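You operate a simulated robot arm through the tools that you are given. There is no shell and no other tool.

Carry out the task below with a simulated robot arm. There is one attempt and no reset: what you move stays moved.

Task
Wind the nozzle gap to 35 mm, set a 40 ml shot and fill the middle hollow.
Fine: leave the other two empty; pull the table out after.

It is judged by the outcome, as a careful person would: the job done as asked, and still so three seconds after it is handed in. It fails if anything else is knocked over, pushed out of place, dropped, spilled or broken.

Robot
A 6-joint arm with a fingered hand, fixed in place. Base frame: the origin is on the floor under the middle of its stand, x ahead of it, y to its left, z up. Units: mm, degrees, N and s.
With the tool pointing down near the work surface it reaches from about 340 to 740 mm from the base axis. Its first joint turns from -115.0 to 115.0 degrees. Payload 4 kg.
Tool frame: the origin (TCP) lies between the finger pads and is the grasp point; the fingertips stand 26 mm ahead of it; z points along the fingers, y is the line along which they close. The gripper opens to 132 mm; its body begins 73 mm behind the TCP. The gripper is a hand of 4 fingers: y runs from the thumb to the fingers, the wrist lies at [0, 0, -239] in the tool frame.
Orientation is told as [roll, pitch, yaw] about the base's x, y, z axes, in that order, counted from this pose: with the fingers straight down and closing along the base's y, the tool's x points along the base's -x, its y along +y and its z along -z.

Tools
- The arm moves only by the tool send_rows. Its arguments are lists of equal length, an entry for each row: "offset": the shift along the tool's x, y, z in mm, a list of three; "rot": the turn, a rotation vector about the tool's x, y, z in degrees, a list of three. In form: {"offset": [[tx, ty, tz], ...], "rot": [[rx, ry, rz], ...]}. A call has 1 to 20 rows; each row shifts and turns the commanded pose from where the row before left it, along the tool's axes as they then stand. A row lasts 0.2 s, in which the tool goes at most 50 mm and 8.6 degrees; a call with a longer step from one row to the next is refused whole. A pose out of reach is approached as far as the arm can. The call stops where the force on the tool passes 40 N (or 10 N more than at its start, if that is more) or the arm is blocked; 0.2 s more then pass. In this call time passes only in rows, and 0.2 s behind the last. It gives the time, the measured TCP pose, the force on the tool (base axes), the opening and the grip force at its end, in the units of the frame above (readings bear some noise), with the torque about the TCP (base axes, N m) and any sound that the robot's microphone picked up, and new pictures: "views" is both (left out), scene, wrist or none.
- Cameras (640 x 400 px; columns grow to the right, rows downward): "scene" is fixed at [408.1, -500, 1618.5]; the picture's right is [1.00, -0.03, 0.00], its down [-0.02, -0.56, -0.83] and it looks along [0.03, 0.83, -0.56] (base axes); focal length 316 px, centre (320, 200). "wrist" rides on the gripper at [68, 2, -97] in the tool frame; the picture's right is [-0.03, 1.00, 0.00], its down [-0.82, -0.02, -0.58] and it looks along [-0.58, -0.01, 0.82] (tool axes); focal length 270 px, centre (320, 200). There is no depth. A picture from a camera that has moved, and an enlarged one, comes with that camera's place and axes in the base frame and with its lens. The place of the scene camera against the robot may be out by one fixed shift of up to 12 mm in any direction.
- raise_lower(by): slides the trunk up (or, below 0, down) by that many mm; the arm rides with it, the base frame stays. It gives what a move gives, with no picture.
- curl_fingers(finger1, finger2, finger3, thumb_bend): sets how far each is bent, from 0 (flat) to 1 (curled in); at 0.3 the hand is open as for a grip, at 0.7 the pads meet at the TCP. One left out holds its place. A second passes; each finger stops where it meets its share of the squeeze, and holds until it gets a number again. It is the only way to open and close the hand. It gives what a move gives, with no picture; readings hold the bend of each and the force on the fingers (four entries, about 0 where the hand has none), thumb and palm.
- inspect(camera, box): a new picture of the part [left, top, right, bottom] of that camera's present view, enlarged. It takes no simulated time.
- finish_job(): hands the job in; it is judged then, once.

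Nothing tells you positions but the pictures and the camera data. Unless the task says otherwise, let go and move clear before handing in.

The tools are called by a JSON object that holds its "api" and its "payload". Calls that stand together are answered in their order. send_rows: Moves the arm, as the interface text tells. Its arguments: {"type":"object","properties":{"offset":{"type":"array"},"rot":{"type":"array"},"views":{"type":"string","enum":["both","scene","wrist","none"]}},"required":["offset","rot"]} The other tools are called the same way: raise_lower (by) moves the trunk up or down; curl_fingers (finger1, finger2, finger3, thumb_bend) moves the fingers one by one; inspect (camera, box) takes an enlarged picture of a part of a camera's view; finish_job () hands the job in.

At the start:

```text
time_s: 0.0
ee_pos: [362.9, 321.4, 1236.8]
orientation: [-0.1, 0.1, 0.0]
force: [0.2, 1.0, 0.2]
ft_torque: [0.0, -0.03, -0.02]
width: 132.1
finger_force: 0.1
shape: jaw
bend: [0.3, 0.3, 0.3, 0.3]
finger forces: [0.1, 0.1, 0.0, 0.0, 0.1, 0.0]
trunk travel left (down, up): [-925.0, 65.0]
```

scene: 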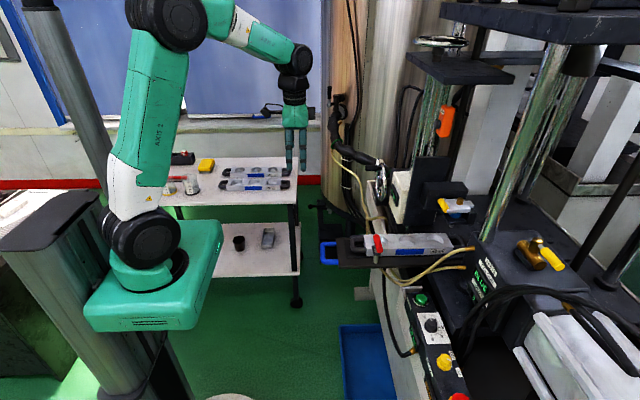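
wrist: 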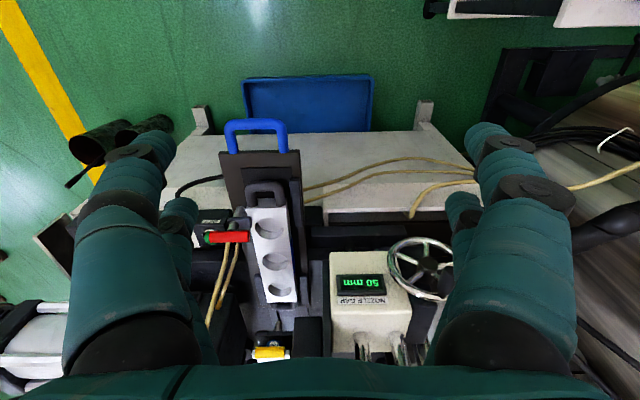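

I see a robot hand hanging above a side table, and a machine to the right with a handwheel, a "NOZZLE GAP 50 mm" display, a mould on a sliding table with a blue handle, and a control box. I'll look closer at each part before moving.

{"api": "inspect", "payload": {"camera": "scene", "box": [310, 120, 490, 280]}}

{"api": "inspect", "payload": {"camera": "scene", "box": [380, 260, 500, 400]}}

{"api": "inspect", "payload": {"camera": "wrist", "box": [180, 100, 480, 370]}}

{"api": "inspect", "payload": {"camera": "scene", "box": [420, 170, 600, 330]}}

{"api": "inspect", "payload": {"camera": "scene", "box": [150, 130, 320, 260]}}

```text
2.50 times, centred on (400, 200) of scene
camera zoom: at [408.1, -500.0, 1618.5], right [1.0, -0.03, 0.0], down [-0.02, -0.56, -0.83], along [0.03, 0.83, -0.56], focal length 791 px, centre (120, 200)
```

zoom: 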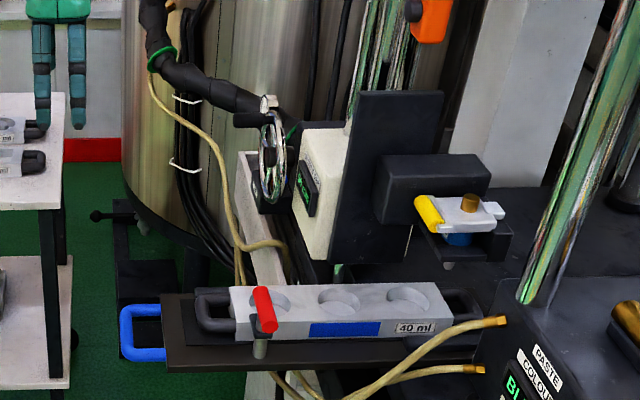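

```text
2.86 times, centred on (440, 330) of scene
camera zoom: at [408.1, -500.0, 1618.5], right [1.0, -0.03, 0.0], down [-0.02, -0.56, -0.83], along [0.03, 0.83, -0.56], focal length 904 px, centre (-23, -171)
```

zoom: 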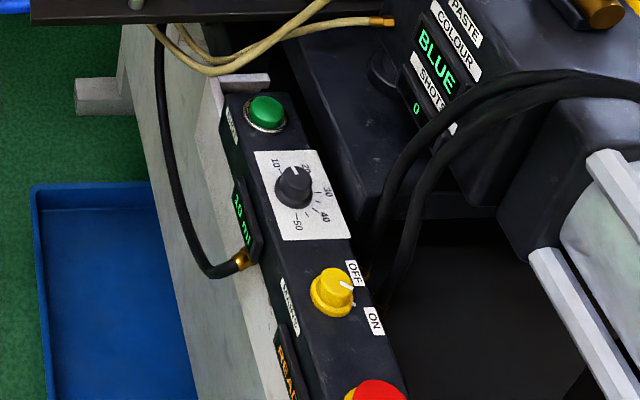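

```text
1.48 times, centred on (330, 235) of wrist
camera zoom: at [293.6, 320.5, 1334.3], right [0.02, 1.0, 0.0], down [0.82, -0.02, 0.58], along [0.58, -0.01, -0.82], focal length 400 px, centre (305, 148)
```

zoom: 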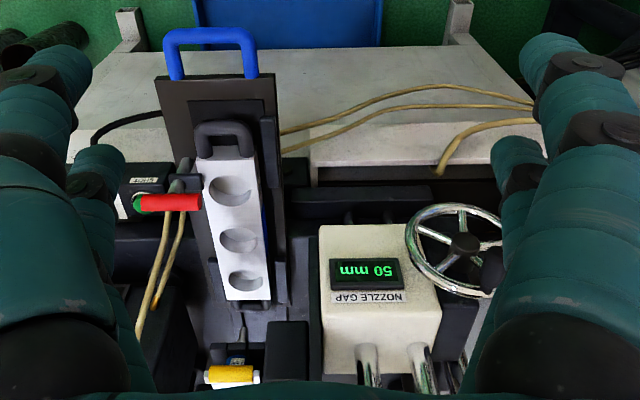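

```text
2.50 times, centred on (510, 250) of scene
camera zoom: at [408.1, -500.0, 1618.5], right [1.0, -0.03, 0.0], down [-0.02, -0.56, -0.83], along [0.03, 0.83, -0.56], focal length 791 px, centre (-155, 75)
```

zoom: 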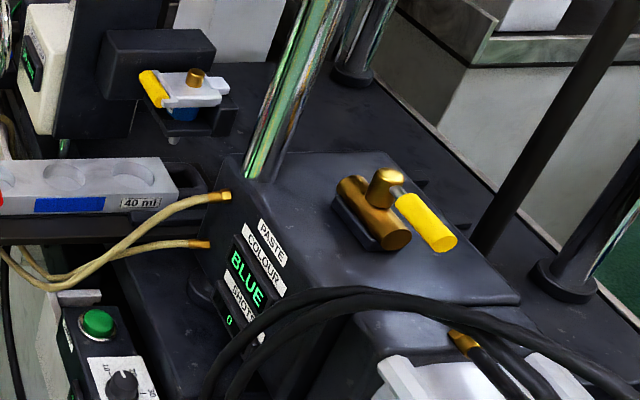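

```text
3.08 times, centred on (235, 195) of scene
camera zoom: at [408.1, -500.0, 1618.5], right [1.0, -0.03, 0.0], down [-0.02, -0.56, -0.83], along [0.03, 0.83, -0.56], focal length 973 px, centre (582, 215)
```

zoom: 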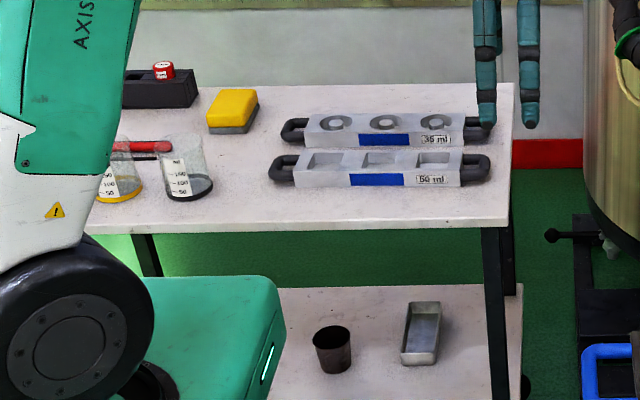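

The machine panel is around x≈705, with a green START button, dial, yellow switch and red stop running toward -y. The sliding table carries the 40 ml mould and runs along x under a nozzle near x≈830. I'll shift the hand toward -y at its current height to look at the panel.

{"api": "send_rows", "payload": {"offset": [[0, -40, 0], [0, -45, 0], [0, -45, 0], [0, -45, 0], [0, -45, 0], [0, -45, 0], [0, -45, 0], [0, -40, 0]], "rot": [[0, 0, 0], [0, 0, 0], [0, 0, 0], [0, 0, 0], [0, 0, 0], [0, 0, 0], [0, 0, 0], [0, 0, 0]]}}

```text
time_s: 1.8
ee_pos: [363.1, -32.6, 1237.4]
orientation: [0.0, 0.0, 0.1]
force: [0.3, -0.6, 0.3]
ft_torque: [0.02, -0.02, 0.01]
width: 132.0
finger_force: 0.0
shape: jaw
bend: [0.3, 0.3, 0.3, 0.3]
finger forces: [0.0, 0.0, 0.0, 0.0, 0.0, 0.0]
trunk travel left (down, up): [-925.0, 65.0]
camera wrist: at [294.0, -31.3, 1334.0], right [0.02, 1.0, 0.0], down [0.82, -0.02, 0.58], along [0.58, -0.01, -0.82], focal length 270 px, centre (320, 200)
```

scene: 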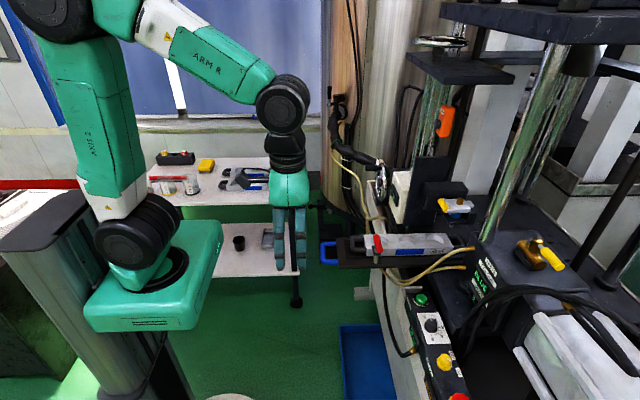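
wrist: 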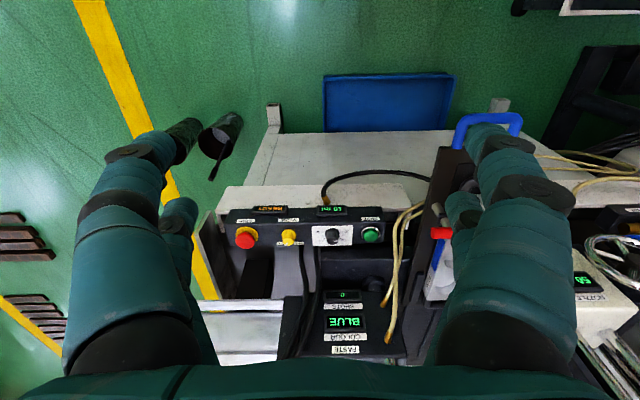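

{"api": "inspect", "payload": {"camera": "wrist", "box": [220, 190, 400, 300]}}

{"api": "inspect", "payload": {"camera": "wrist", "box": [280, 190, 400, 260]}}

{"api": "inspect", "payload": {"camera": "wrist", "box": [280, 270, 460, 370]}}

{"api": "inspect", "payload": {"camera": "scene", "box": [400, 280, 480, 400]}}

{"api": "inspect", "payload": {"camera": "scene", "box": [480, 210, 600, 300]}}

{"api": "inspect", "payload": {"camera": "scene", "box": [340, 140, 440, 220]}}

{"api": "inspect", "payload": {"camera": "scene", "box": [420, 180, 500, 240]}}

{"api": "inspect", "payload": {"camera": "scene", "box": [310, 210, 480, 300]}}

```text
3.56 times, centred on (310, 245) of wrist
camera zoom: at [294.0, -31.3, 1334.0], right [0.02, 1.0, 0.0], down [0.82, -0.02, 0.58], along [0.58, -0.01, -0.82], focal length 961 px, centre (356, 40)
```

zoom: 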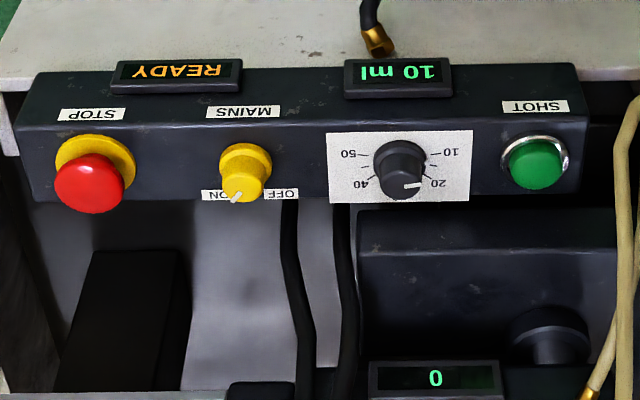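

```text
5.33 times, centred on (340, 225) of wrist
camera zoom: at [294.0, -31.3, 1334.0], right [0.02, 1.0, 0.0], down [0.82, -0.02, 0.58], along [0.58, -0.01, -0.82], focal length 1442 px, centre (213, 67)
```

zoom: 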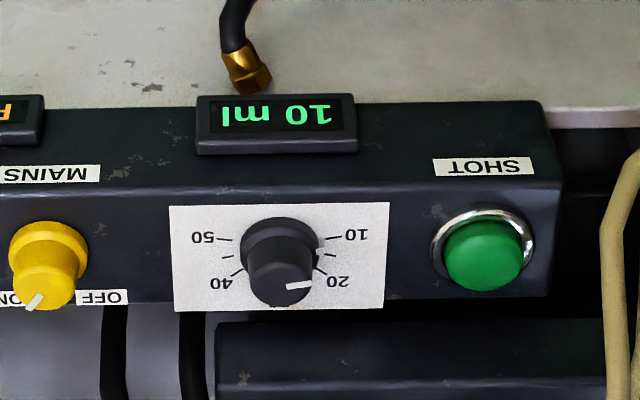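

```text
3.56 times, centred on (370, 320) of wrist
camera zoom: at [294.0, -31.3, 1334.0], right [0.02, 1.0, 0.0], down [0.82, -0.02, 0.58], along [0.58, -0.01, -0.82], focal length 961 px, centre (142, -227)
```

zoom: 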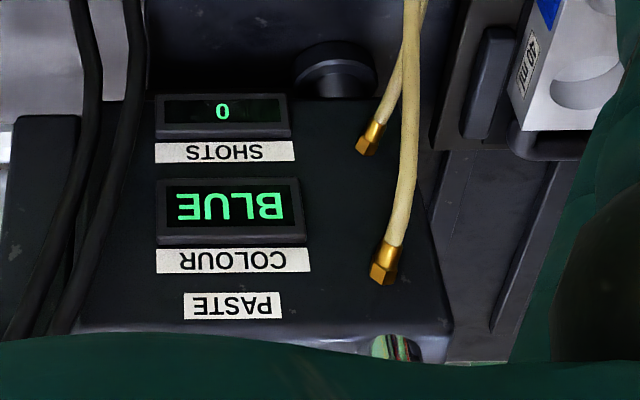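

```text
3.33 times, centred on (440, 340) of scene
camera zoom: at [408.1, -500.0, 1618.5], right [1.0, -0.03, 0.0], down [-0.02, -0.56, -0.83], along [0.03, 0.83, -0.56], focal length 1054 px, centre (-80, -267)
```

zoom: 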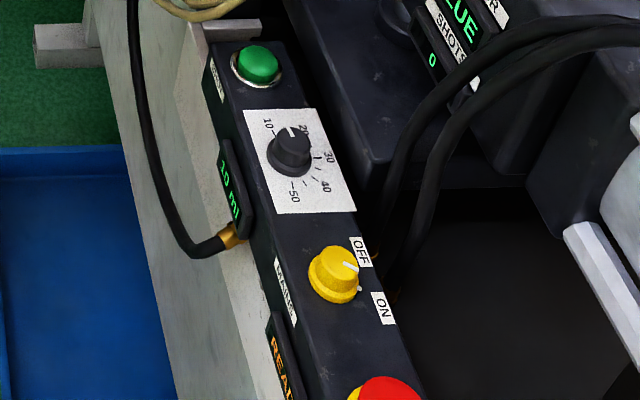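

```text
4.44 times, centred on (540, 255) of scene
camera zoom: at [408.1, -500.0, 1618.5], right [1.0, -0.03, 0.0], down [-0.02, -0.56, -0.83], along [0.03, 0.83, -0.56], focal length 1406 px, centre (-658, -44)
```

zoom: 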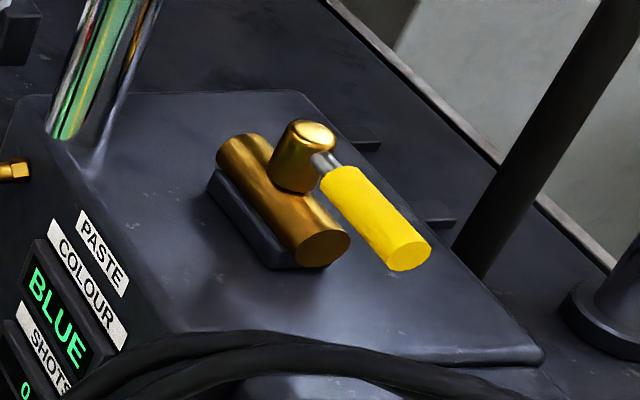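

```text
5.00 times, centred on (390, 180) of scene
camera zoom: at [408.1, -500.0, 1618.5], right [1.0, -0.03, 0.0], down [-0.02, -0.56, -0.83], along [0.03, 0.83, -0.56], focal length 1581 px, centre (-30, 300)
```

zoom: 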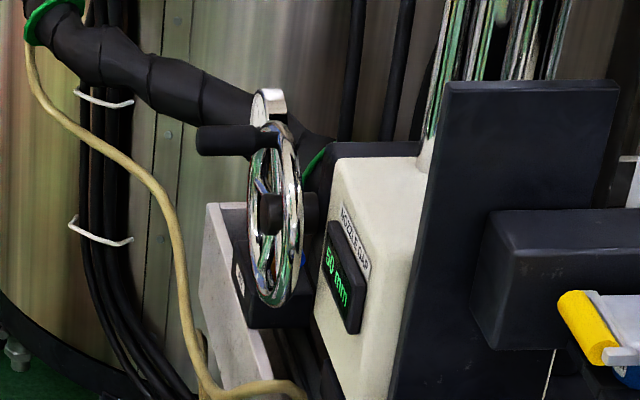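

```text
6.67 times, centred on (460, 210) of scene
camera zoom: at [408.1, -500.0, 1618.5], right [1.0, -0.03, 0.0], down [-0.02, -0.56, -0.83], along [0.03, 0.83, -0.56], focal length 2108 px, centre (-613, 133)
```

zoom: 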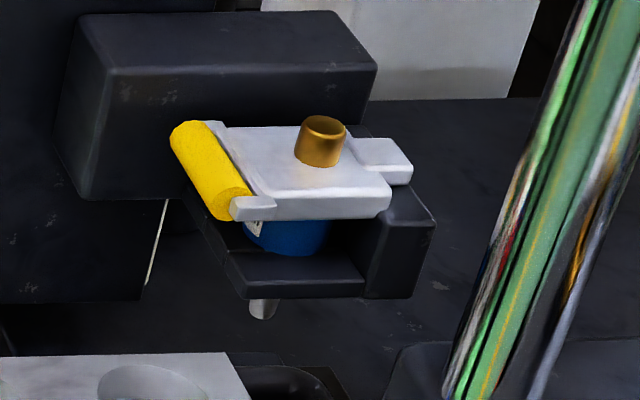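

```text
3.76 times, centred on (395, 255) of scene
camera zoom: at [408.1, -500.0, 1618.5], right [1.0, -0.03, 0.0], down [-0.02, -0.56, -0.83], along [0.03, 0.83, -0.56], focal length 1190 px, centre (38, -7)
```

zoom: 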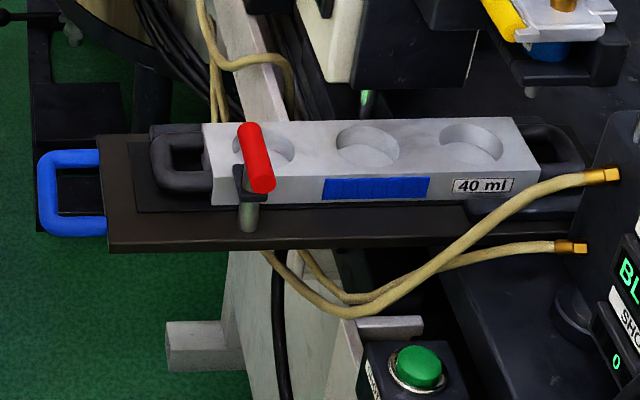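

The MAINS pointer sits at ON, the display reads READY with 10 ml, and the paste valve lever lies parallel to its pipe, so it looks open. Next I'll move over in front of the handwheel (about x 673, y 504, z 1010) to see its crank handle and what surrounds it.

{"api": "send_rows", "payload": {"offset": [[0, 45, 0], [0, 45, 0], [0, 45, 0], [0, 45, 0], [0, 45, 0], [0, 45, 0], [0, 45, 0], [0, 45, 0], [-10, 45, 0], [-10, 45, 0], [-10, 45, 0], [-10, 20, 0]], "rot": [[0, 0, 0], [0, 0, 0], [0, 0, 0], [0, 0, 0], [0, 0, 0], [0, 0, 0], [0, 0, 0], [0, 0, 0], [0, 0, 0], [0, 0, 0], [0, 0, 0], [0, 0, 0]]}}

```text
time_s: 4.4
ee_pos: [403.8, 483.8, 1237.0]
orientation: [-0.1, 0.1, 0.1]
force: [0.1, -0.5, 0.5]
ft_torque: [0.02, -0.02, 0.01]
width: 132.1
finger_force: 0.1
shape: jaw
bend: [0.3, 0.3, 0.3, 0.3]
finger forces: [0.0, 0.0, 0.0, 0.0, 0.1, 0.1]
trunk travel left (down, up): [-925.0, 65.0]
camera wrist: at [335.4, 485.0, 1334.2], right [0.02, 1.0, 0.0], down [0.82, -0.02, 0.58], along [0.58, -0.01, -0.82], focal length 270 px, centre (320, 200)
```

scene: 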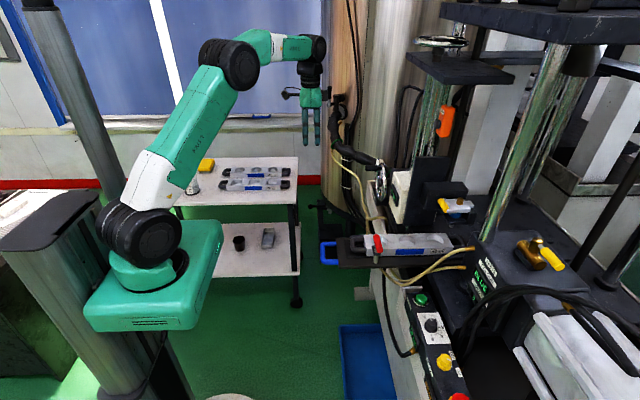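
wrist: 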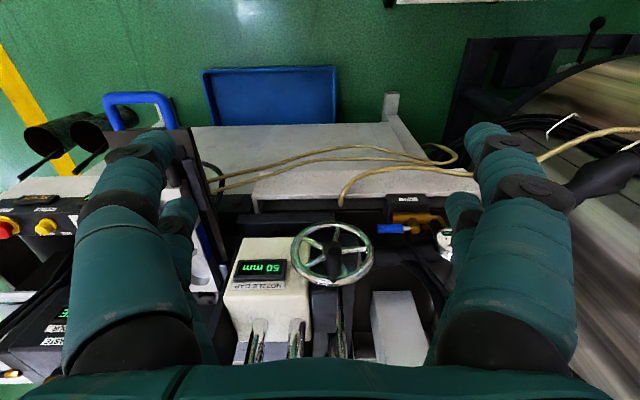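

{"api": "inspect", "payload": {"camera": "wrist", "box": [210, 180, 480, 350]}}

{"api": "inspect", "payload": {"camera": "wrist", "box": [360, 170, 460, 270]}}

{"api": "inspect", "payload": {"camera": "scene", "box": [280, 60, 420, 220]}}

```text
2.35 times, centred on (345, 265) of wrist
camera zoom: at [335.4, 485.0, 1334.2], right [0.02, 1.0, 0.0], down [0.82, -0.02, 0.58], along [0.58, -0.01, -0.82], focal length 636 px, centre (261, 47)
```

zoom: 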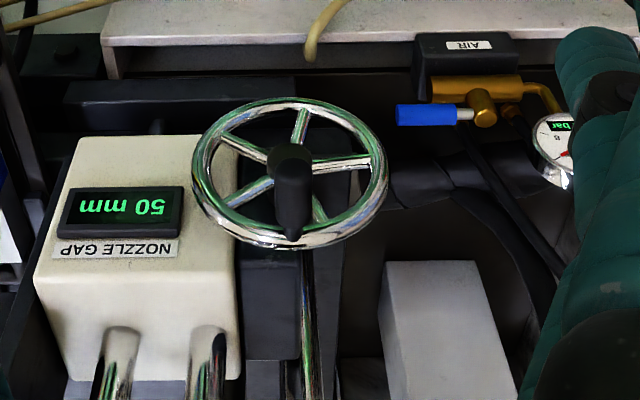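

```text
4.00 times, centred on (410, 220) of wrist
camera zoom: at [335.4, 485.0, 1334.2], right [0.02, 1.0, 0.0], down [0.82, -0.02, 0.58], along [0.58, -0.01, -0.82], focal length 1081 px, centre (-40, 120)
```

zoom: 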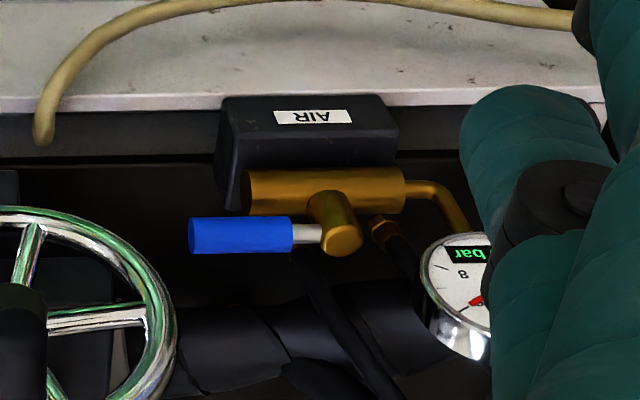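

```text
2.50 times, centred on (350, 140) of scene
camera zoom: at [408.1, -500.0, 1618.5], right [1.0, -0.03, 0.0], down [-0.02, -0.56, -0.83], along [0.03, 0.83, -0.56], focal length 791 px, centre (245, 350)
```

zoom: 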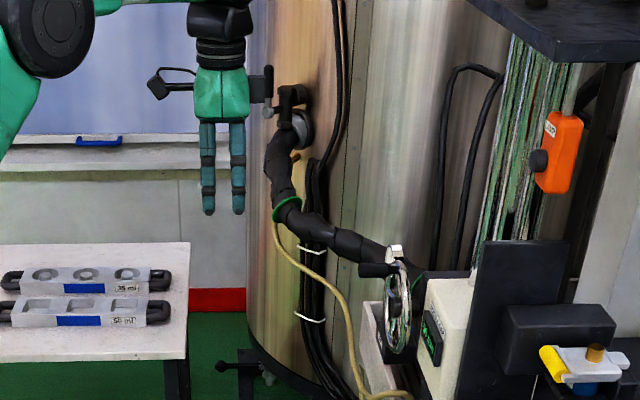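

The wheel faces the robot with its crank handle at the top (about x 600-670, y 500, z 1075). An air valve and gauge sit just beyond it, and there's a black hose I need to place before going in. I'll yaw the hand to look that way.

{"api": "send_rows", "payload": {"offset": [[0, 0, 0], [0, 0, 0], [0, 0, 0], [0, 0, 0]], "rot": [[0, 0, -8], [0, 0, -8], [0, 0, -8], [0, 0, -8]], "views": "wrist"}}

```text
time_s: 5.4
ee_pos: [403.1, 486.2, 1236.6]
orientation: [0.0, 0.1, 32.2]
force: [-0.2, 0.6, -0.6]
ft_torque: [-0.06, -0.02, -0.02]
width: 131.7
finger_force: 0.1
shape: jaw
bend: [0.3, 0.3, 0.3, 0.3]
finger forces: [0.1, 0.0, 0.0, 0.0, 0.0, 0.0]
trunk travel left (down, up): [-925.0, 65.0]
camera wrist: at [343.2, 449.1, 1334.1], right [-0.51, 0.86, 0.0], down [0.7, 0.42, 0.58], along [0.5, 0.29, -0.82], focal length 270 px, centre (320, 200)
```

wrist: 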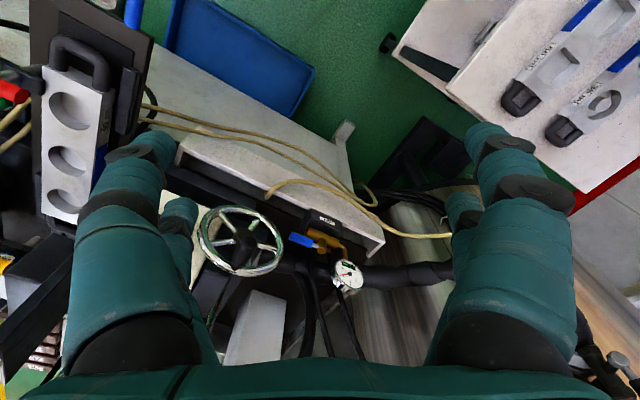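

{"api": "inspect", "payload": {"camera": "wrist", "box": [190, 180, 480, 360]}}

{"api": "inspect", "payload": {"camera": "wrist", "box": [320, 240, 380, 300]}}

{"api": "inspect", "payload": {"camera": "wrist", "box": [0, 0, 180, 240]}}

```text
2.21 times, centred on (335, 270) of wrist
camera zoom: at [343.2, 449.1, 1334.1], right [-0.51, 0.86, 0.0], down [0.7, 0.42, 0.58], along [0.5, 0.29, -0.82], focal length 596 px, centre (287, 46)
```

zoom: 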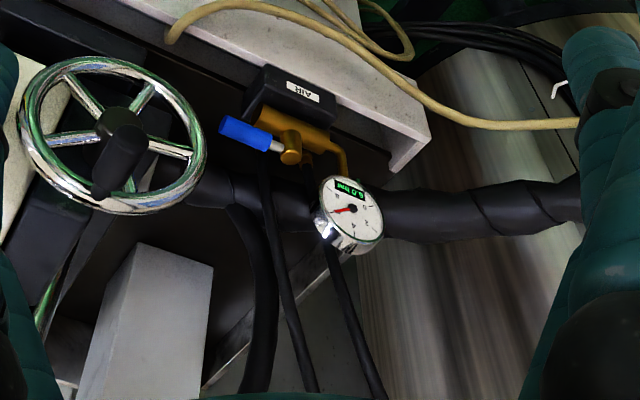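

```text
6.67 times, centred on (350, 270) of wrist
camera zoom: at [343.2, 449.1, 1334.1], right [-0.51, 0.86, 0.0], down [0.7, 0.42, 0.58], along [0.5, 0.29, -0.82], focal length 1802 px, centre (120, -267)
```

zoom: 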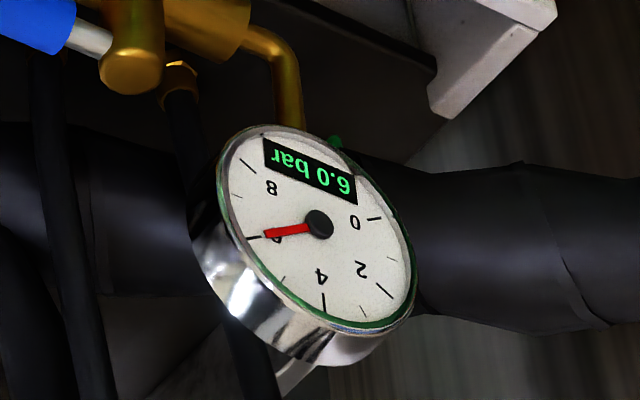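

```text
1.67 times, centred on (90, 120) of wrist
camera zoom: at [343.2, 449.1, 1334.1], right [-0.51, 0.86, 0.0], down [0.7, 0.42, 0.58], along [0.5, 0.29, -0.82], focal length 450 px, centre (703, 333)
```

zoom: 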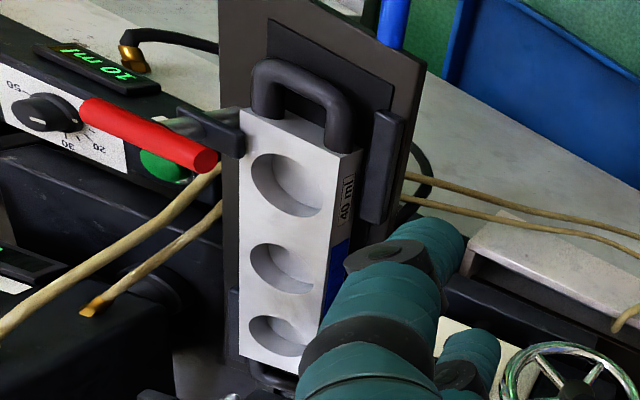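

The air gauge reads 6.0 bar and the hose runs behind and beyond the wheel. Next I'll look closely at the sliding table, the red T-handle beside the mould, and the nozzle.

{"api": "send_rows", "payload": {"offset": [[0, 0, 0], [0, 0, 0], [0, 0, 0], [0, 0, 0], [0, -45, 0], [0, -45, 0], [-10, -45, 0], [-15, -45, 0], [-15, -45, 10], [-15, -45, 10], [-15, -45, 15], [0, -40, 15]], "rot": [[0, 0, 8], [0, 0, 8], [0, 0, 8], [0, 0, 8], [0, 0, 0], [0, 0, 0], [0, 0, 0], [0, 0, 0], [0, 0, 0], [0, 0, 0], [0, 0, 0], [0, 0, 0]], "views": "wrist"}}

{"api": "inspect", "payload": {"camera": "wrist", "box": [220, 120, 440, 360]}}

```text
time_s: 8.0
ee_pos: [473.2, 128.4, 1188.9]
orientation: [0.0, 0.0, 0.1]
force: [0.1, 0.7, 0.4]
ft_torque: [-0.03, -0.02, 0.0]
width: 132.2
finger_force: 0.0
shape: jaw
bend: [0.3, 0.3, 0.3, 0.3]
finger forces: [0.0, 0.0, 0.0, 0.0, 0.0, 0.0]
trunk travel left (down, up): [-925.0, 65.0]
camera wrist: at [403.8, 128.3, 1286.7], right [0.02, 1.0, 0.0], down [0.82, -0.02, 0.58], along [0.58, -0.01, -0.82], focal length 270 px, centre (320, 200)
```

wrist: 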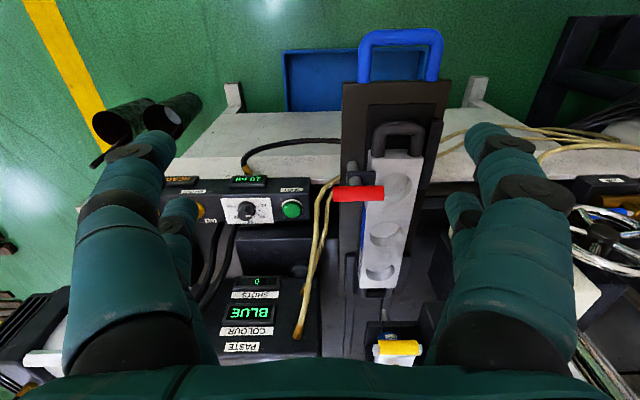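

```text
1.67 times, centred on (330, 240) of wrist
camera zoom: at [403.8, 128.3, 1286.7], right [0.02, 1.0, 0.0], down [0.82, -0.02, 0.58], along [0.58, -0.01, -0.82], focal length 450 px, centre (303, 133)
```

zoom: 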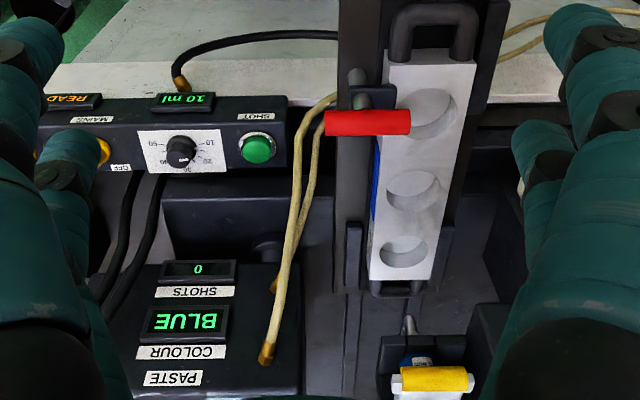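

{"api": "inspect", "payload": {"camera": "wrist", "box": [320, 120, 450, 220]}}

{"api": "inspect", "payload": {"camera": "wrist", "box": [320, 20, 470, 140]}}

{"api": "inspect", "payload": {"camera": "wrist", "box": [330, 220, 450, 370]}}

```text
4.00 times, centred on (385, 170) of wrist
camera zoom: at [403.8, 128.3, 1286.7], right [0.02, 1.0, 0.0], down [0.82, -0.02, 0.58], along [0.58, -0.01, -0.82], focal length 1081 px, centre (60, 320)
```

zoom: 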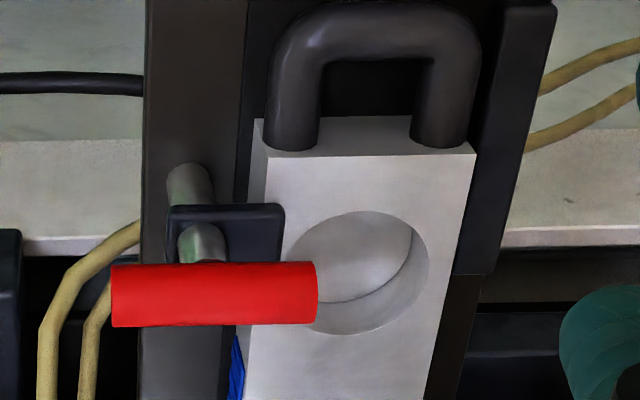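

```text
3.33 times, centred on (395, 80) of wrist
camera zoom: at [403.8, 128.3, 1286.7], right [0.02, 1.0, 0.0], down [0.82, -0.02, 0.58], along [0.58, -0.01, -0.82], focal length 901 px, centre (70, 600)
```

zoom: 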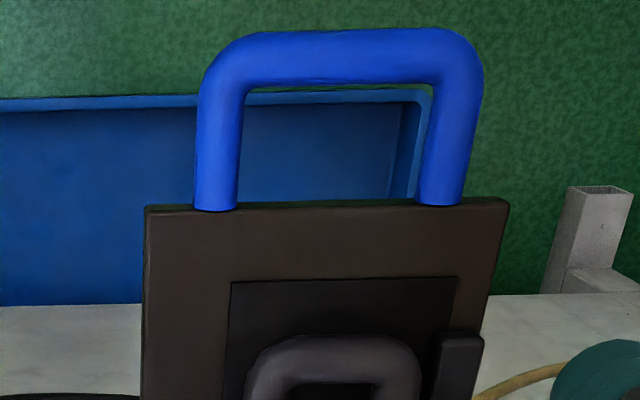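

```text
2.67 times, centred on (390, 295) of wrist
camera zoom: at [403.8, 128.3, 1286.7], right [0.02, 1.0, 0.0], down [0.82, -0.02, 0.58], along [0.58, -0.01, -0.82], focal length 721 px, centre (133, -53)
```

zoom: 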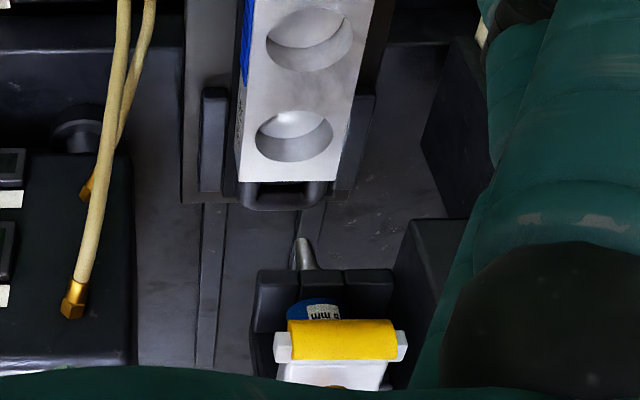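

The red T-handle clamps the mould on the table. The middle hollow is at about x 704, y 226, the nozzle tip at about x 827, y 228, z 1020, and the blue handle crossbar at about x 436, y 223, z 925. The gap comes first, so I'll tilt the hand to point forward (+x) while shifting toward the wheel.

{"api": "send_rows", "payload": {"offset": [[0, 45, 0], [0, 45, 0], [0, 45, 0], [0, 45, 0], [0, 45, 0], [0, 45, 0], [0, 45, 0], [0, 45, 0], [0, 12, 0], [0, 0, 0], [0, 0, 0], [0, 0, 0]], "rot": [[0, -7.5, 0], [0, -7.5, 0], [0, -7.5, 0], [0, -7.5, 0], [0, -7.5, 0], [0, -7.5, 0], [0, -7.5, 0], [0, -7.5, 0], [0, -7.5, 0], [0, -7.5, 0], [0, -7.5, 0], [0, -7.5, 0]]}}

```text
time_s: 10.6
ee_pos: [472.4, 503.3, 1186.2]
orientation: [-154.3, -89.9, 154.5]
force: [0.0, -0.3, 0.0]
ft_torque: [-0.05, 0.02, 0.01]
width: 131.6
finger_force: 0.0
shape: jaw
bend: [0.3, 0.3, 0.3, 0.3]
finger forces: [0.1, 0.0, 0.0, 0.0, 0.0, 0.0]
trunk travel left (down, up): [-925.0, 65.0]
camera wrist: at [375.4, 503.1, 1118.8], right [0.0, 1.0, 0.02], down [-0.58, -0.02, 0.81], along [0.82, -0.01, 0.58], focal length 270 px, centre (320, 200)
```

scene: 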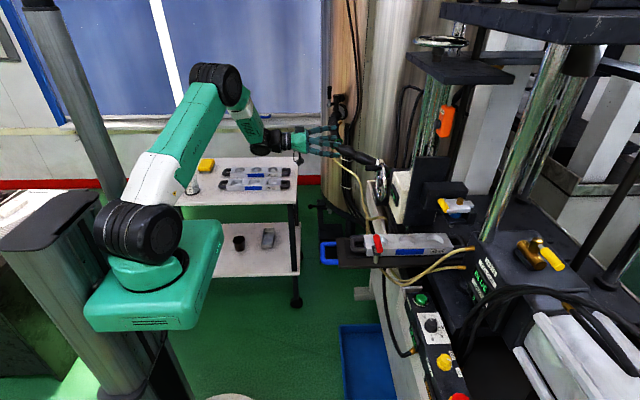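
wrist: 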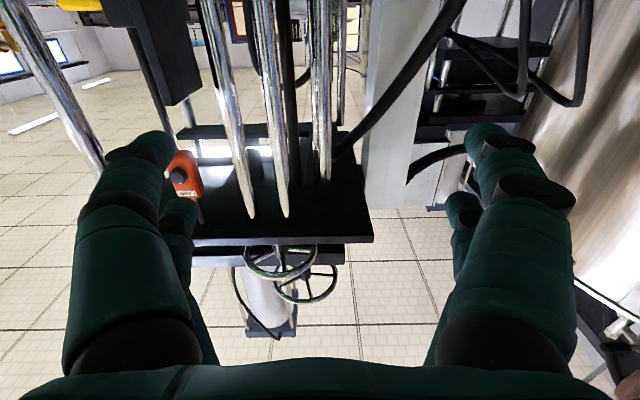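

The hand now points along +x at wheel height in y. I'll lower to the handle's height and look at it from here.

{"api": "send_rows", "payload": {"offset": [[30, 0, 0], [30, 0, 0], [30, 0, 0], [22, 0, 0]], "rot": [[0, 0, 0], [0, 0, 0], [0, 0, 0], [0, 0, 0]]}}

{"api": "inspect", "payload": {"camera": "wrist", "box": [200, 20, 440, 220]}}

{"api": "inspect", "payload": {"camera": "scene", "box": [280, 120, 440, 220]}}

```text
time_s: 11.6
ee_pos: [472.5, 503.6, 1074.5]
orientation: [111.7, -89.9, -111.7]
force: [0.3, 0.9, 0.5]
ft_torque: [0.02, 0.03, 0.04]
width: 131.8
finger_force: 0.1
shape: jaw
bend: [0.3, 0.3, 0.3, 0.3]
finger forces: [0.1, 0.1, 0.1, 0.1, 0.0, 0.1]
trunk travel left (down, up): [-925.0, 65.0]
camera wrist: at [374.9, 503.3, 1007.5], right [0.0, 1.0, 0.03], down [-0.58, -0.02, 0.82], along [0.82, -0.01, 0.58], focal length 270 px, centre (320, 200)
```

scene: 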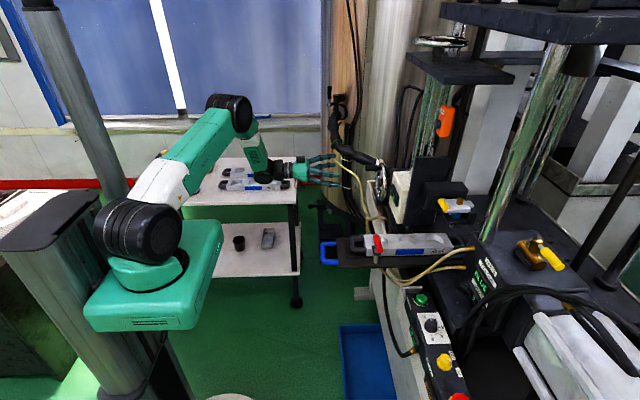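
wrist: 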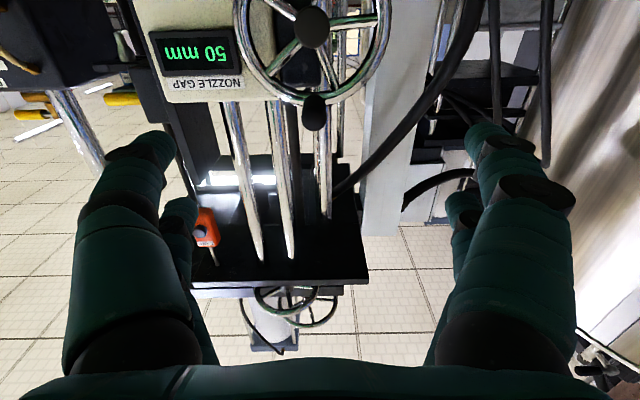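

```text
2.00 times, centred on (320, 120) of wrist
camera zoom: at [374.9, 503.3, 1007.5], right [0.0, 1.0, 0.03], down [-0.58, -0.02, 0.82], along [0.82, -0.01, 0.58], focal length 541 px, centre (320, 360)
```

zoom: 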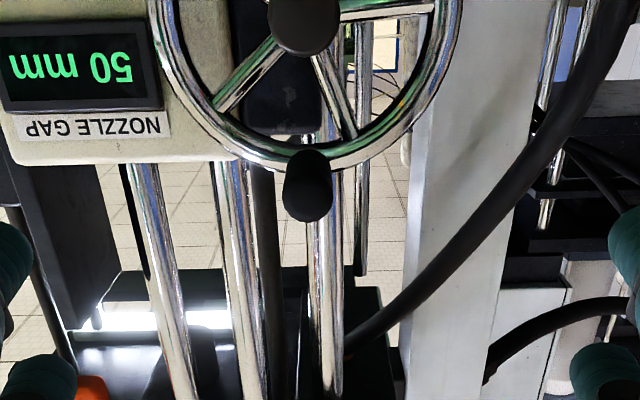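

```text
4.00 times, centred on (360, 170) of scene
camera zoom: at [408.1, -500.0, 1618.5], right [1.0, -0.03, 0.0], down [-0.02, -0.56, -0.83], along [0.03, 0.83, -0.56], focal length 1265 px, centre (160, 320)
```

zoom: 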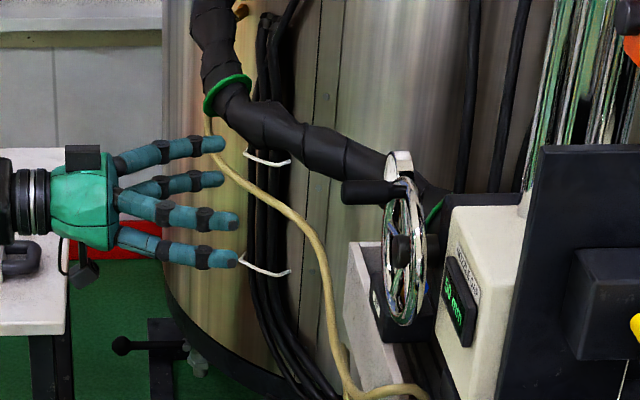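

The handle's free end is at about (605, 497, 1083) and the wheel centre at about (658, 497, 1020). I'll line up with the handle, move closer, and check the alignment again before going in.

{"api": "send_rows", "payload": {"offset": [[-4, -3, 20], [-4, -3.5, 20], [0, 0, 25]], "rot": [[0, 0, 0], [0, 0, 0], [0, 0, 0]], "views": "wrist"}}

{"api": "inspect", "payload": {"camera": "wrist", "box": [210, 0, 410, 160]}}

{"api": "inspect", "payload": {"camera": "scene", "box": [300, 130, 420, 220]}}

```text
time_s: 12.4
ee_pos: [539.2, 495.5, 1082.6]
orientation: [-77.3, -89.9, 77.4]
force: [-0.2, -0.3, 0.5]
ft_torque: [0.03, 0.0, 0.01]
width: 132.1
finger_force: 0.0
shape: jaw
bend: [0.3, 0.3, 0.3, 0.3]
finger forces: [0.0, 0.1, 0.1, 0.1, 0.1, 0.0]
trunk travel left (down, up): [-925.0, 65.0]
camera wrist: at [441.2, 495.8, 1015.0], right [0.0, 1.0, 0.02], down [-0.58, -0.02, 0.82], along [0.82, -0.01, 0.58], focal length 270 px, centre (320, 200)
```

wrist: 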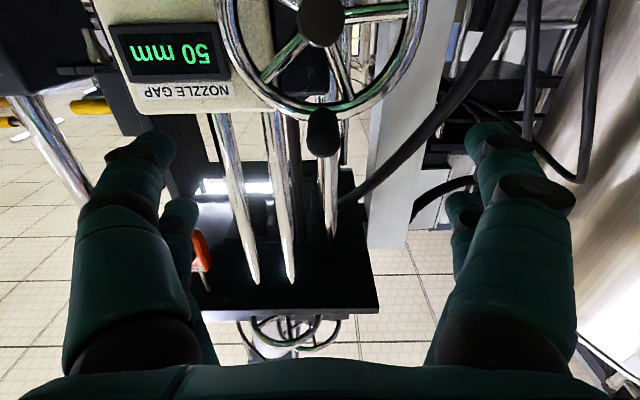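

```text
2.50 times, centred on (310, 80) of wrist
camera zoom: at [441.2, 495.8, 1015.0], right [0.0, 1.0, 0.02], down [-0.58, -0.02, 0.82], along [0.82, -0.01, 0.58], focal length 676 px, centre (345, 500)
```

zoom: 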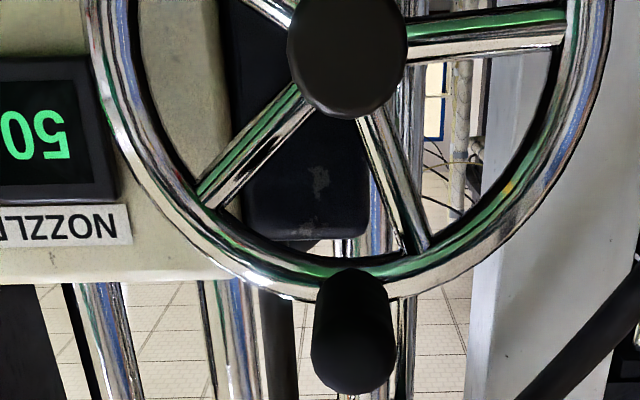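

```text
4.44 times, centred on (360, 175) of scene
camera zoom: at [408.1, -500.0, 1618.5], right [1.0, -0.03, 0.0], down [-0.02, -0.56, -0.83], along [0.03, 0.83, -0.56], focal length 1406 px, centre (142, 311)
```

zoom: 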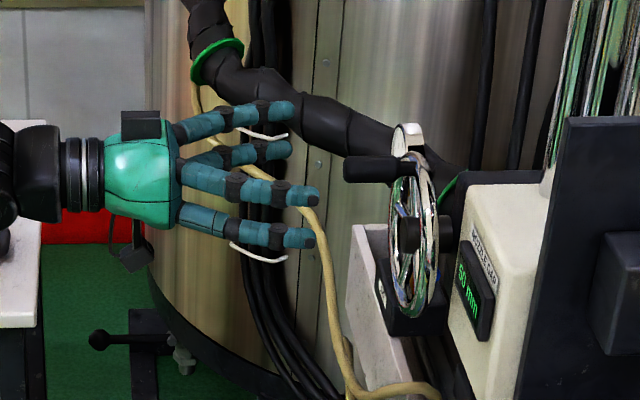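

The hand is aligned with the handle: four digits, two on each side. I'll slide forward so the handle sits between them.

{"api": "send_rows", "payload": {"offset": [[-2, 0, 25], [0, 0, 25], [0, 0, 20]], "rot": [[0, 0, 0], [0, 0, 0], [0, 0, 0]]}}

{"api": "inspect", "payload": {"camera": "scene", "box": [320, 140, 420, 215]}}

{"api": "inspect", "payload": {"camera": "wrist", "box": [200, 0, 440, 200]}}

```text
time_s: 13.2
ee_pos: [608.4, 496.1, 1085.1]
orientation: [-76.3, -89.9, 76.4]
force: [-0.5, 0.4, -0.2]
ft_torque: [0.0, 0.01, 0.03]
width: 132.0
finger_force: 0.1
shape: jaw
bend: [0.3, 0.3, 0.3, 0.3]
finger forces: [0.1, 0.0, 0.0, 0.0, 0.0, 0.0]
trunk travel left (down, up): [-925.0, 65.0]
camera wrist: at [511.3, 496.1, 1017.0], right [0.0, 1.0, 0.02], down [-0.58, -0.02, 0.82], along [0.82, -0.01, 0.58], focal length 270 px, centre (320, 200)
```

scene: 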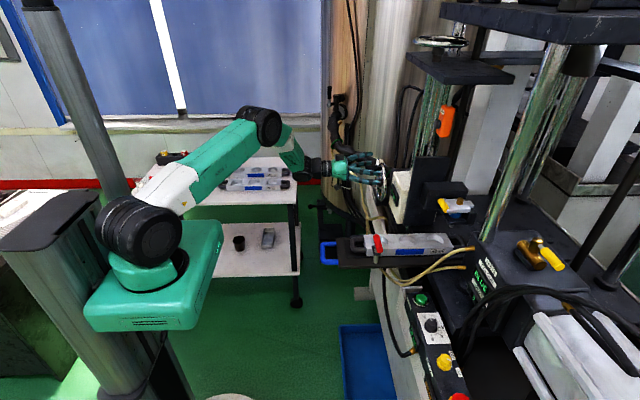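
wrist: 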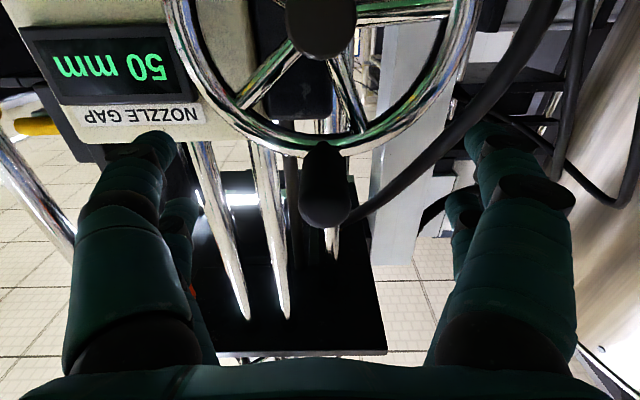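

```text
5.33 times, centred on (370, 178) of scene
camera zoom: at [408.1, -500.0, 1618.5], right [1.0, -0.03, 0.0], down [-0.02, -0.56, -0.83], along [0.03, 0.83, -0.56], focal length 1687 px, centre (53, 320)
```

zoom: 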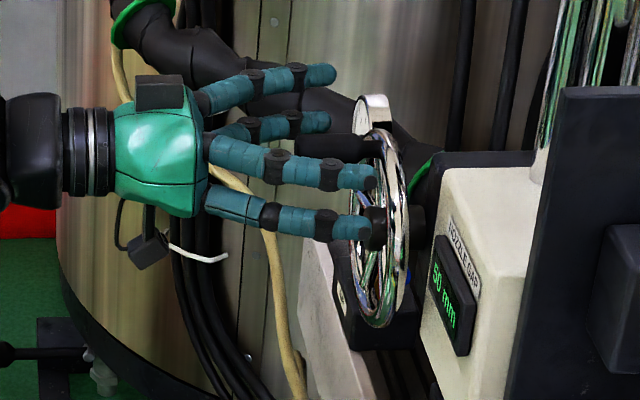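

```text
2.00 times, centred on (320, 100) of wrist
camera zoom: at [511.3, 496.1, 1017.0], right [0.0, 1.0, 0.02], down [-0.58, -0.02, 0.82], along [0.82, -0.01, 0.58], focal length 541 px, centre (320, 400)
```

zoom: 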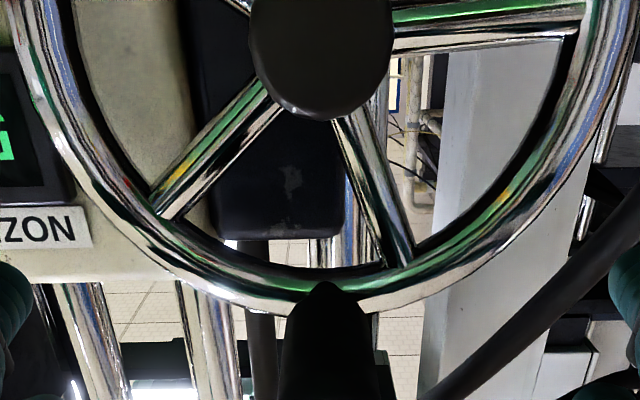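

The handle end sits at the grasp point. I'll go 7 mm further and close the digits around it.

{"api": "send_rows", "payload": {"offset": [[0, 0, 7]], "rot": [[0, 0, 0]], "views": "none"}}

{"api": "curl_fingers", "payload": {"finger1": 0.62, "finger2": 0.62, "finger3": 0.62, "thumb_bend": 0.62}}

{"api": "inspect", "payload": {"camera": "scene", "box": [320, 140, 420, 215]}}

{"api": "inspect", "payload": {"camera": "wrist", "box": [0, 0, 640, 400]}}

```text
time_s: 13.6
ee_pos: [615.4, 495.3, 1085.3]
orientation: [-60.5, -89.9, 60.6]
force: [-0.5, 0.0, 0.2]
ft_torque: [-0.02, 0.01, 0.01]
width: 131.7
finger_force: 0.1
shape: jaw
bend: [0.3, 0.3, 0.3, 0.3]
finger forces: [0.0, 0.0, 0.1, 0.1, 0.1, 0.1]
trunk travel left (down, up): [-925.0, 65.0]
```

```text
time_s: 14.6
ee_pos: [614.3, 496.7, 1085.3]
orientation: [-74.6, -89.9, 74.7]
force: [-0.1, -0.2, 0.0]
ft_torque: [-0.01, 0.02, -0.02]
width: 26.3
finger_force: 0.0
shape: fingers
bend: [0.62, 0.62, 0.62, 0.62]
finger forces: [0.0, 0.0, 0.1, 0.0, 0.0, 0.0]
trunk travel left (down, up): [-925.0, 65.0]
```

```text
5.33 times, centred on (370, 178) of scene
camera zoom: at [408.1, -500.0, 1618.5], right [1.0, -0.03, 0.0], down [-0.02, -0.56, -0.83], along [0.03, 0.83, -0.56], focal length 1687 px, centre (53, 320)
```

zoom: 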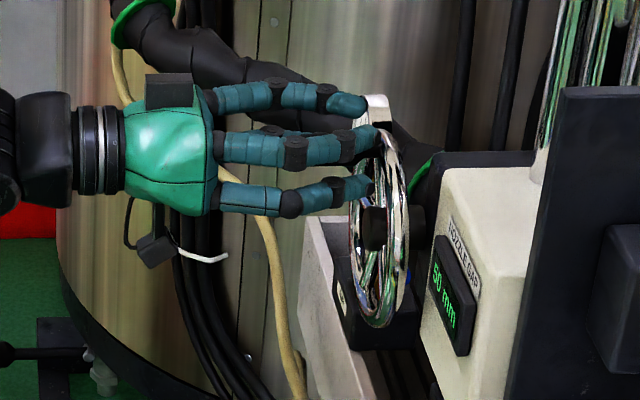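

```text
1.00 times, centred on (320, 200) of wrist (not enlarged: the box is as wide or as high as the picture)
camera zoom: at [517.8, 496.6, 1017.7], right [0.0, 1.0, 0.02], down [-0.58, -0.02, 0.82], along [0.82, -0.01, 0.58], focal length 270 px, centre (320, 200)
```

zoom: 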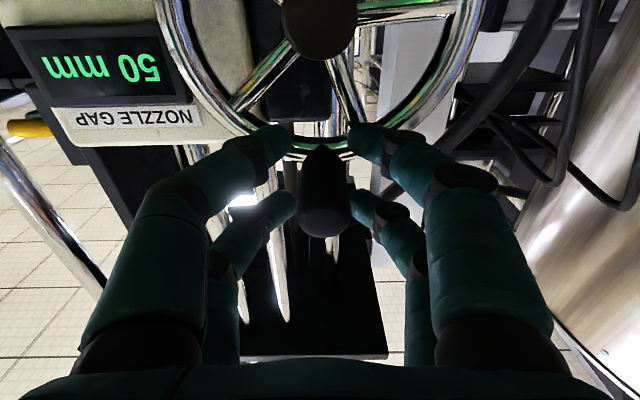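

The handle is centred between the four digits, so I'll close further to take hold of it.

{"api": "curl_fingers", "payload": {"finger1": 0.72, "finger2": 0.72, "finger3": 0.72, "thumb_bend": 0.72}}

{"api": "inspect", "payload": {"camera": "wrist", "box": [150, 0, 490, 280]}}

```text
time_s: 15.6
ee_pos: [615.6, 496.9, 1085.2]
orientation: [-59.7, -89.8, 59.8]
force: [1.7, 0.5, -2.5]
ft_torque: [-0.01, 0.04, 0.04]
width: 0.3
finger_force: 2.0
shape: fingers
bend: [0.71, 0.71, 0.71, 0.71]
finger forces: [2.1, 0.1, 0.1, 0.1, 1.3, 0.0]
trunk travel left (down, up): [-925.0, 65.0]
```

```text
1.43 times, centred on (320, 140) of wrist
camera zoom: at [518.0, 496.7, 1017.3], right [0.0, 1.0, 0.02], down [-0.58, -0.02, 0.82], along [0.82, -0.01, 0.58], focal length 386 px, centre (320, 286)
```

zoom: 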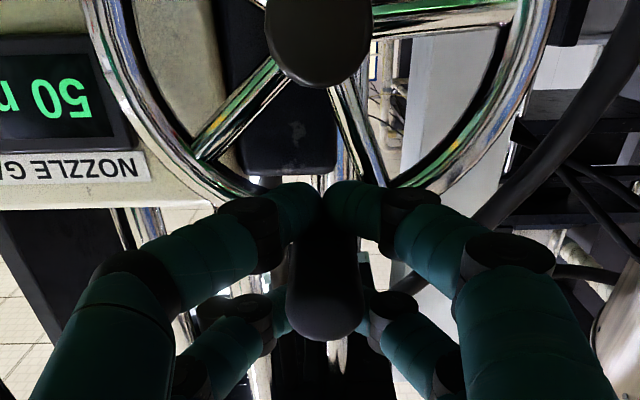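

The fingers now close above and below the handle with light contact. I'll try a small sideways step (clockwise as seen facing the wheel) to see whether the wheel follows and which way the gap moves.

{"api": "send_rows", "payload": {"offset": [[0, -4, 0], [0, -4, 0], [0.5, -4, 0]], "rot": [[0, 0, 0], [0, 0, 0], [0, 0, 0]], "views": "wrist"}}

{"api": "inspect", "payload": {"camera": "wrist", "box": [150, 0, 490, 280]}}

{"api": "inspect", "payload": {"camera": "scene", "box": [320, 140, 420, 215]}}

```text
time_s: 16.4
ee_pos: [614.2, 485.5, 1083.6]
orientation: [-77.9, -89.9, 78.1]
force: [-0.5, 4.7, -2.6]
ft_torque: [0.01, 0.06, 0.1]
width: 1.6
finger_force: 2.5
shape: fingers
bend: [0.7, 0.71, 0.71, 0.72]
finger forces: [4.1, 0.0, 0.0, 0.1, 0.0, 0.1]
trunk travel left (down, up): [-925.0, 65.0]
camera wrist: at [517.0, 484.8, 1016.2], right [0.0, 1.0, 0.02], down [-0.58, -0.02, 0.82], along [0.82, -0.01, 0.58], focal length 270 px, centre (320, 200)
```

wrist: 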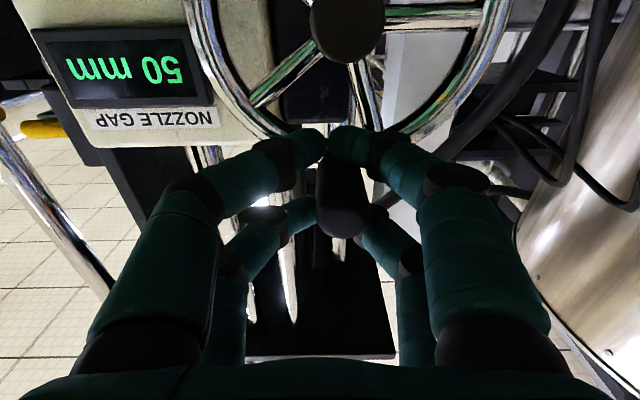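

```text
1.43 times, centred on (320, 140) of wrist
camera zoom: at [517.0, 484.8, 1016.2], right [0.0, 1.0, 0.02], down [-0.58, -0.02, 0.82], along [0.82, -0.01, 0.58], focal length 386 px, centre (320, 286)
```

zoom: 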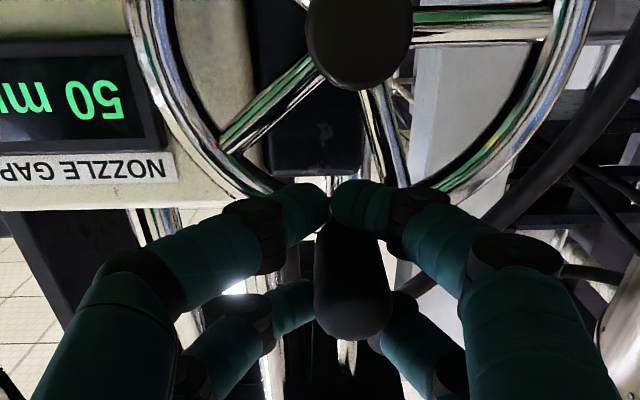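

```text
5.33 times, centred on (370, 178) of scene
camera zoom: at [408.1, -500.0, 1618.5], right [1.0, -0.03, 0.0], down [-0.02, -0.56, -0.83], along [0.03, 0.83, -0.56], focal length 1687 px, centre (53, 320)
```

zoom: 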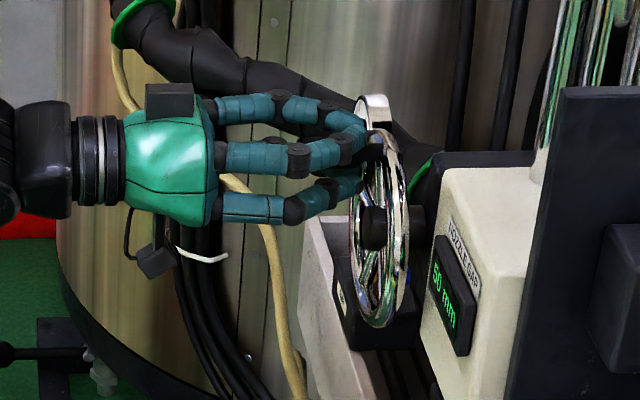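

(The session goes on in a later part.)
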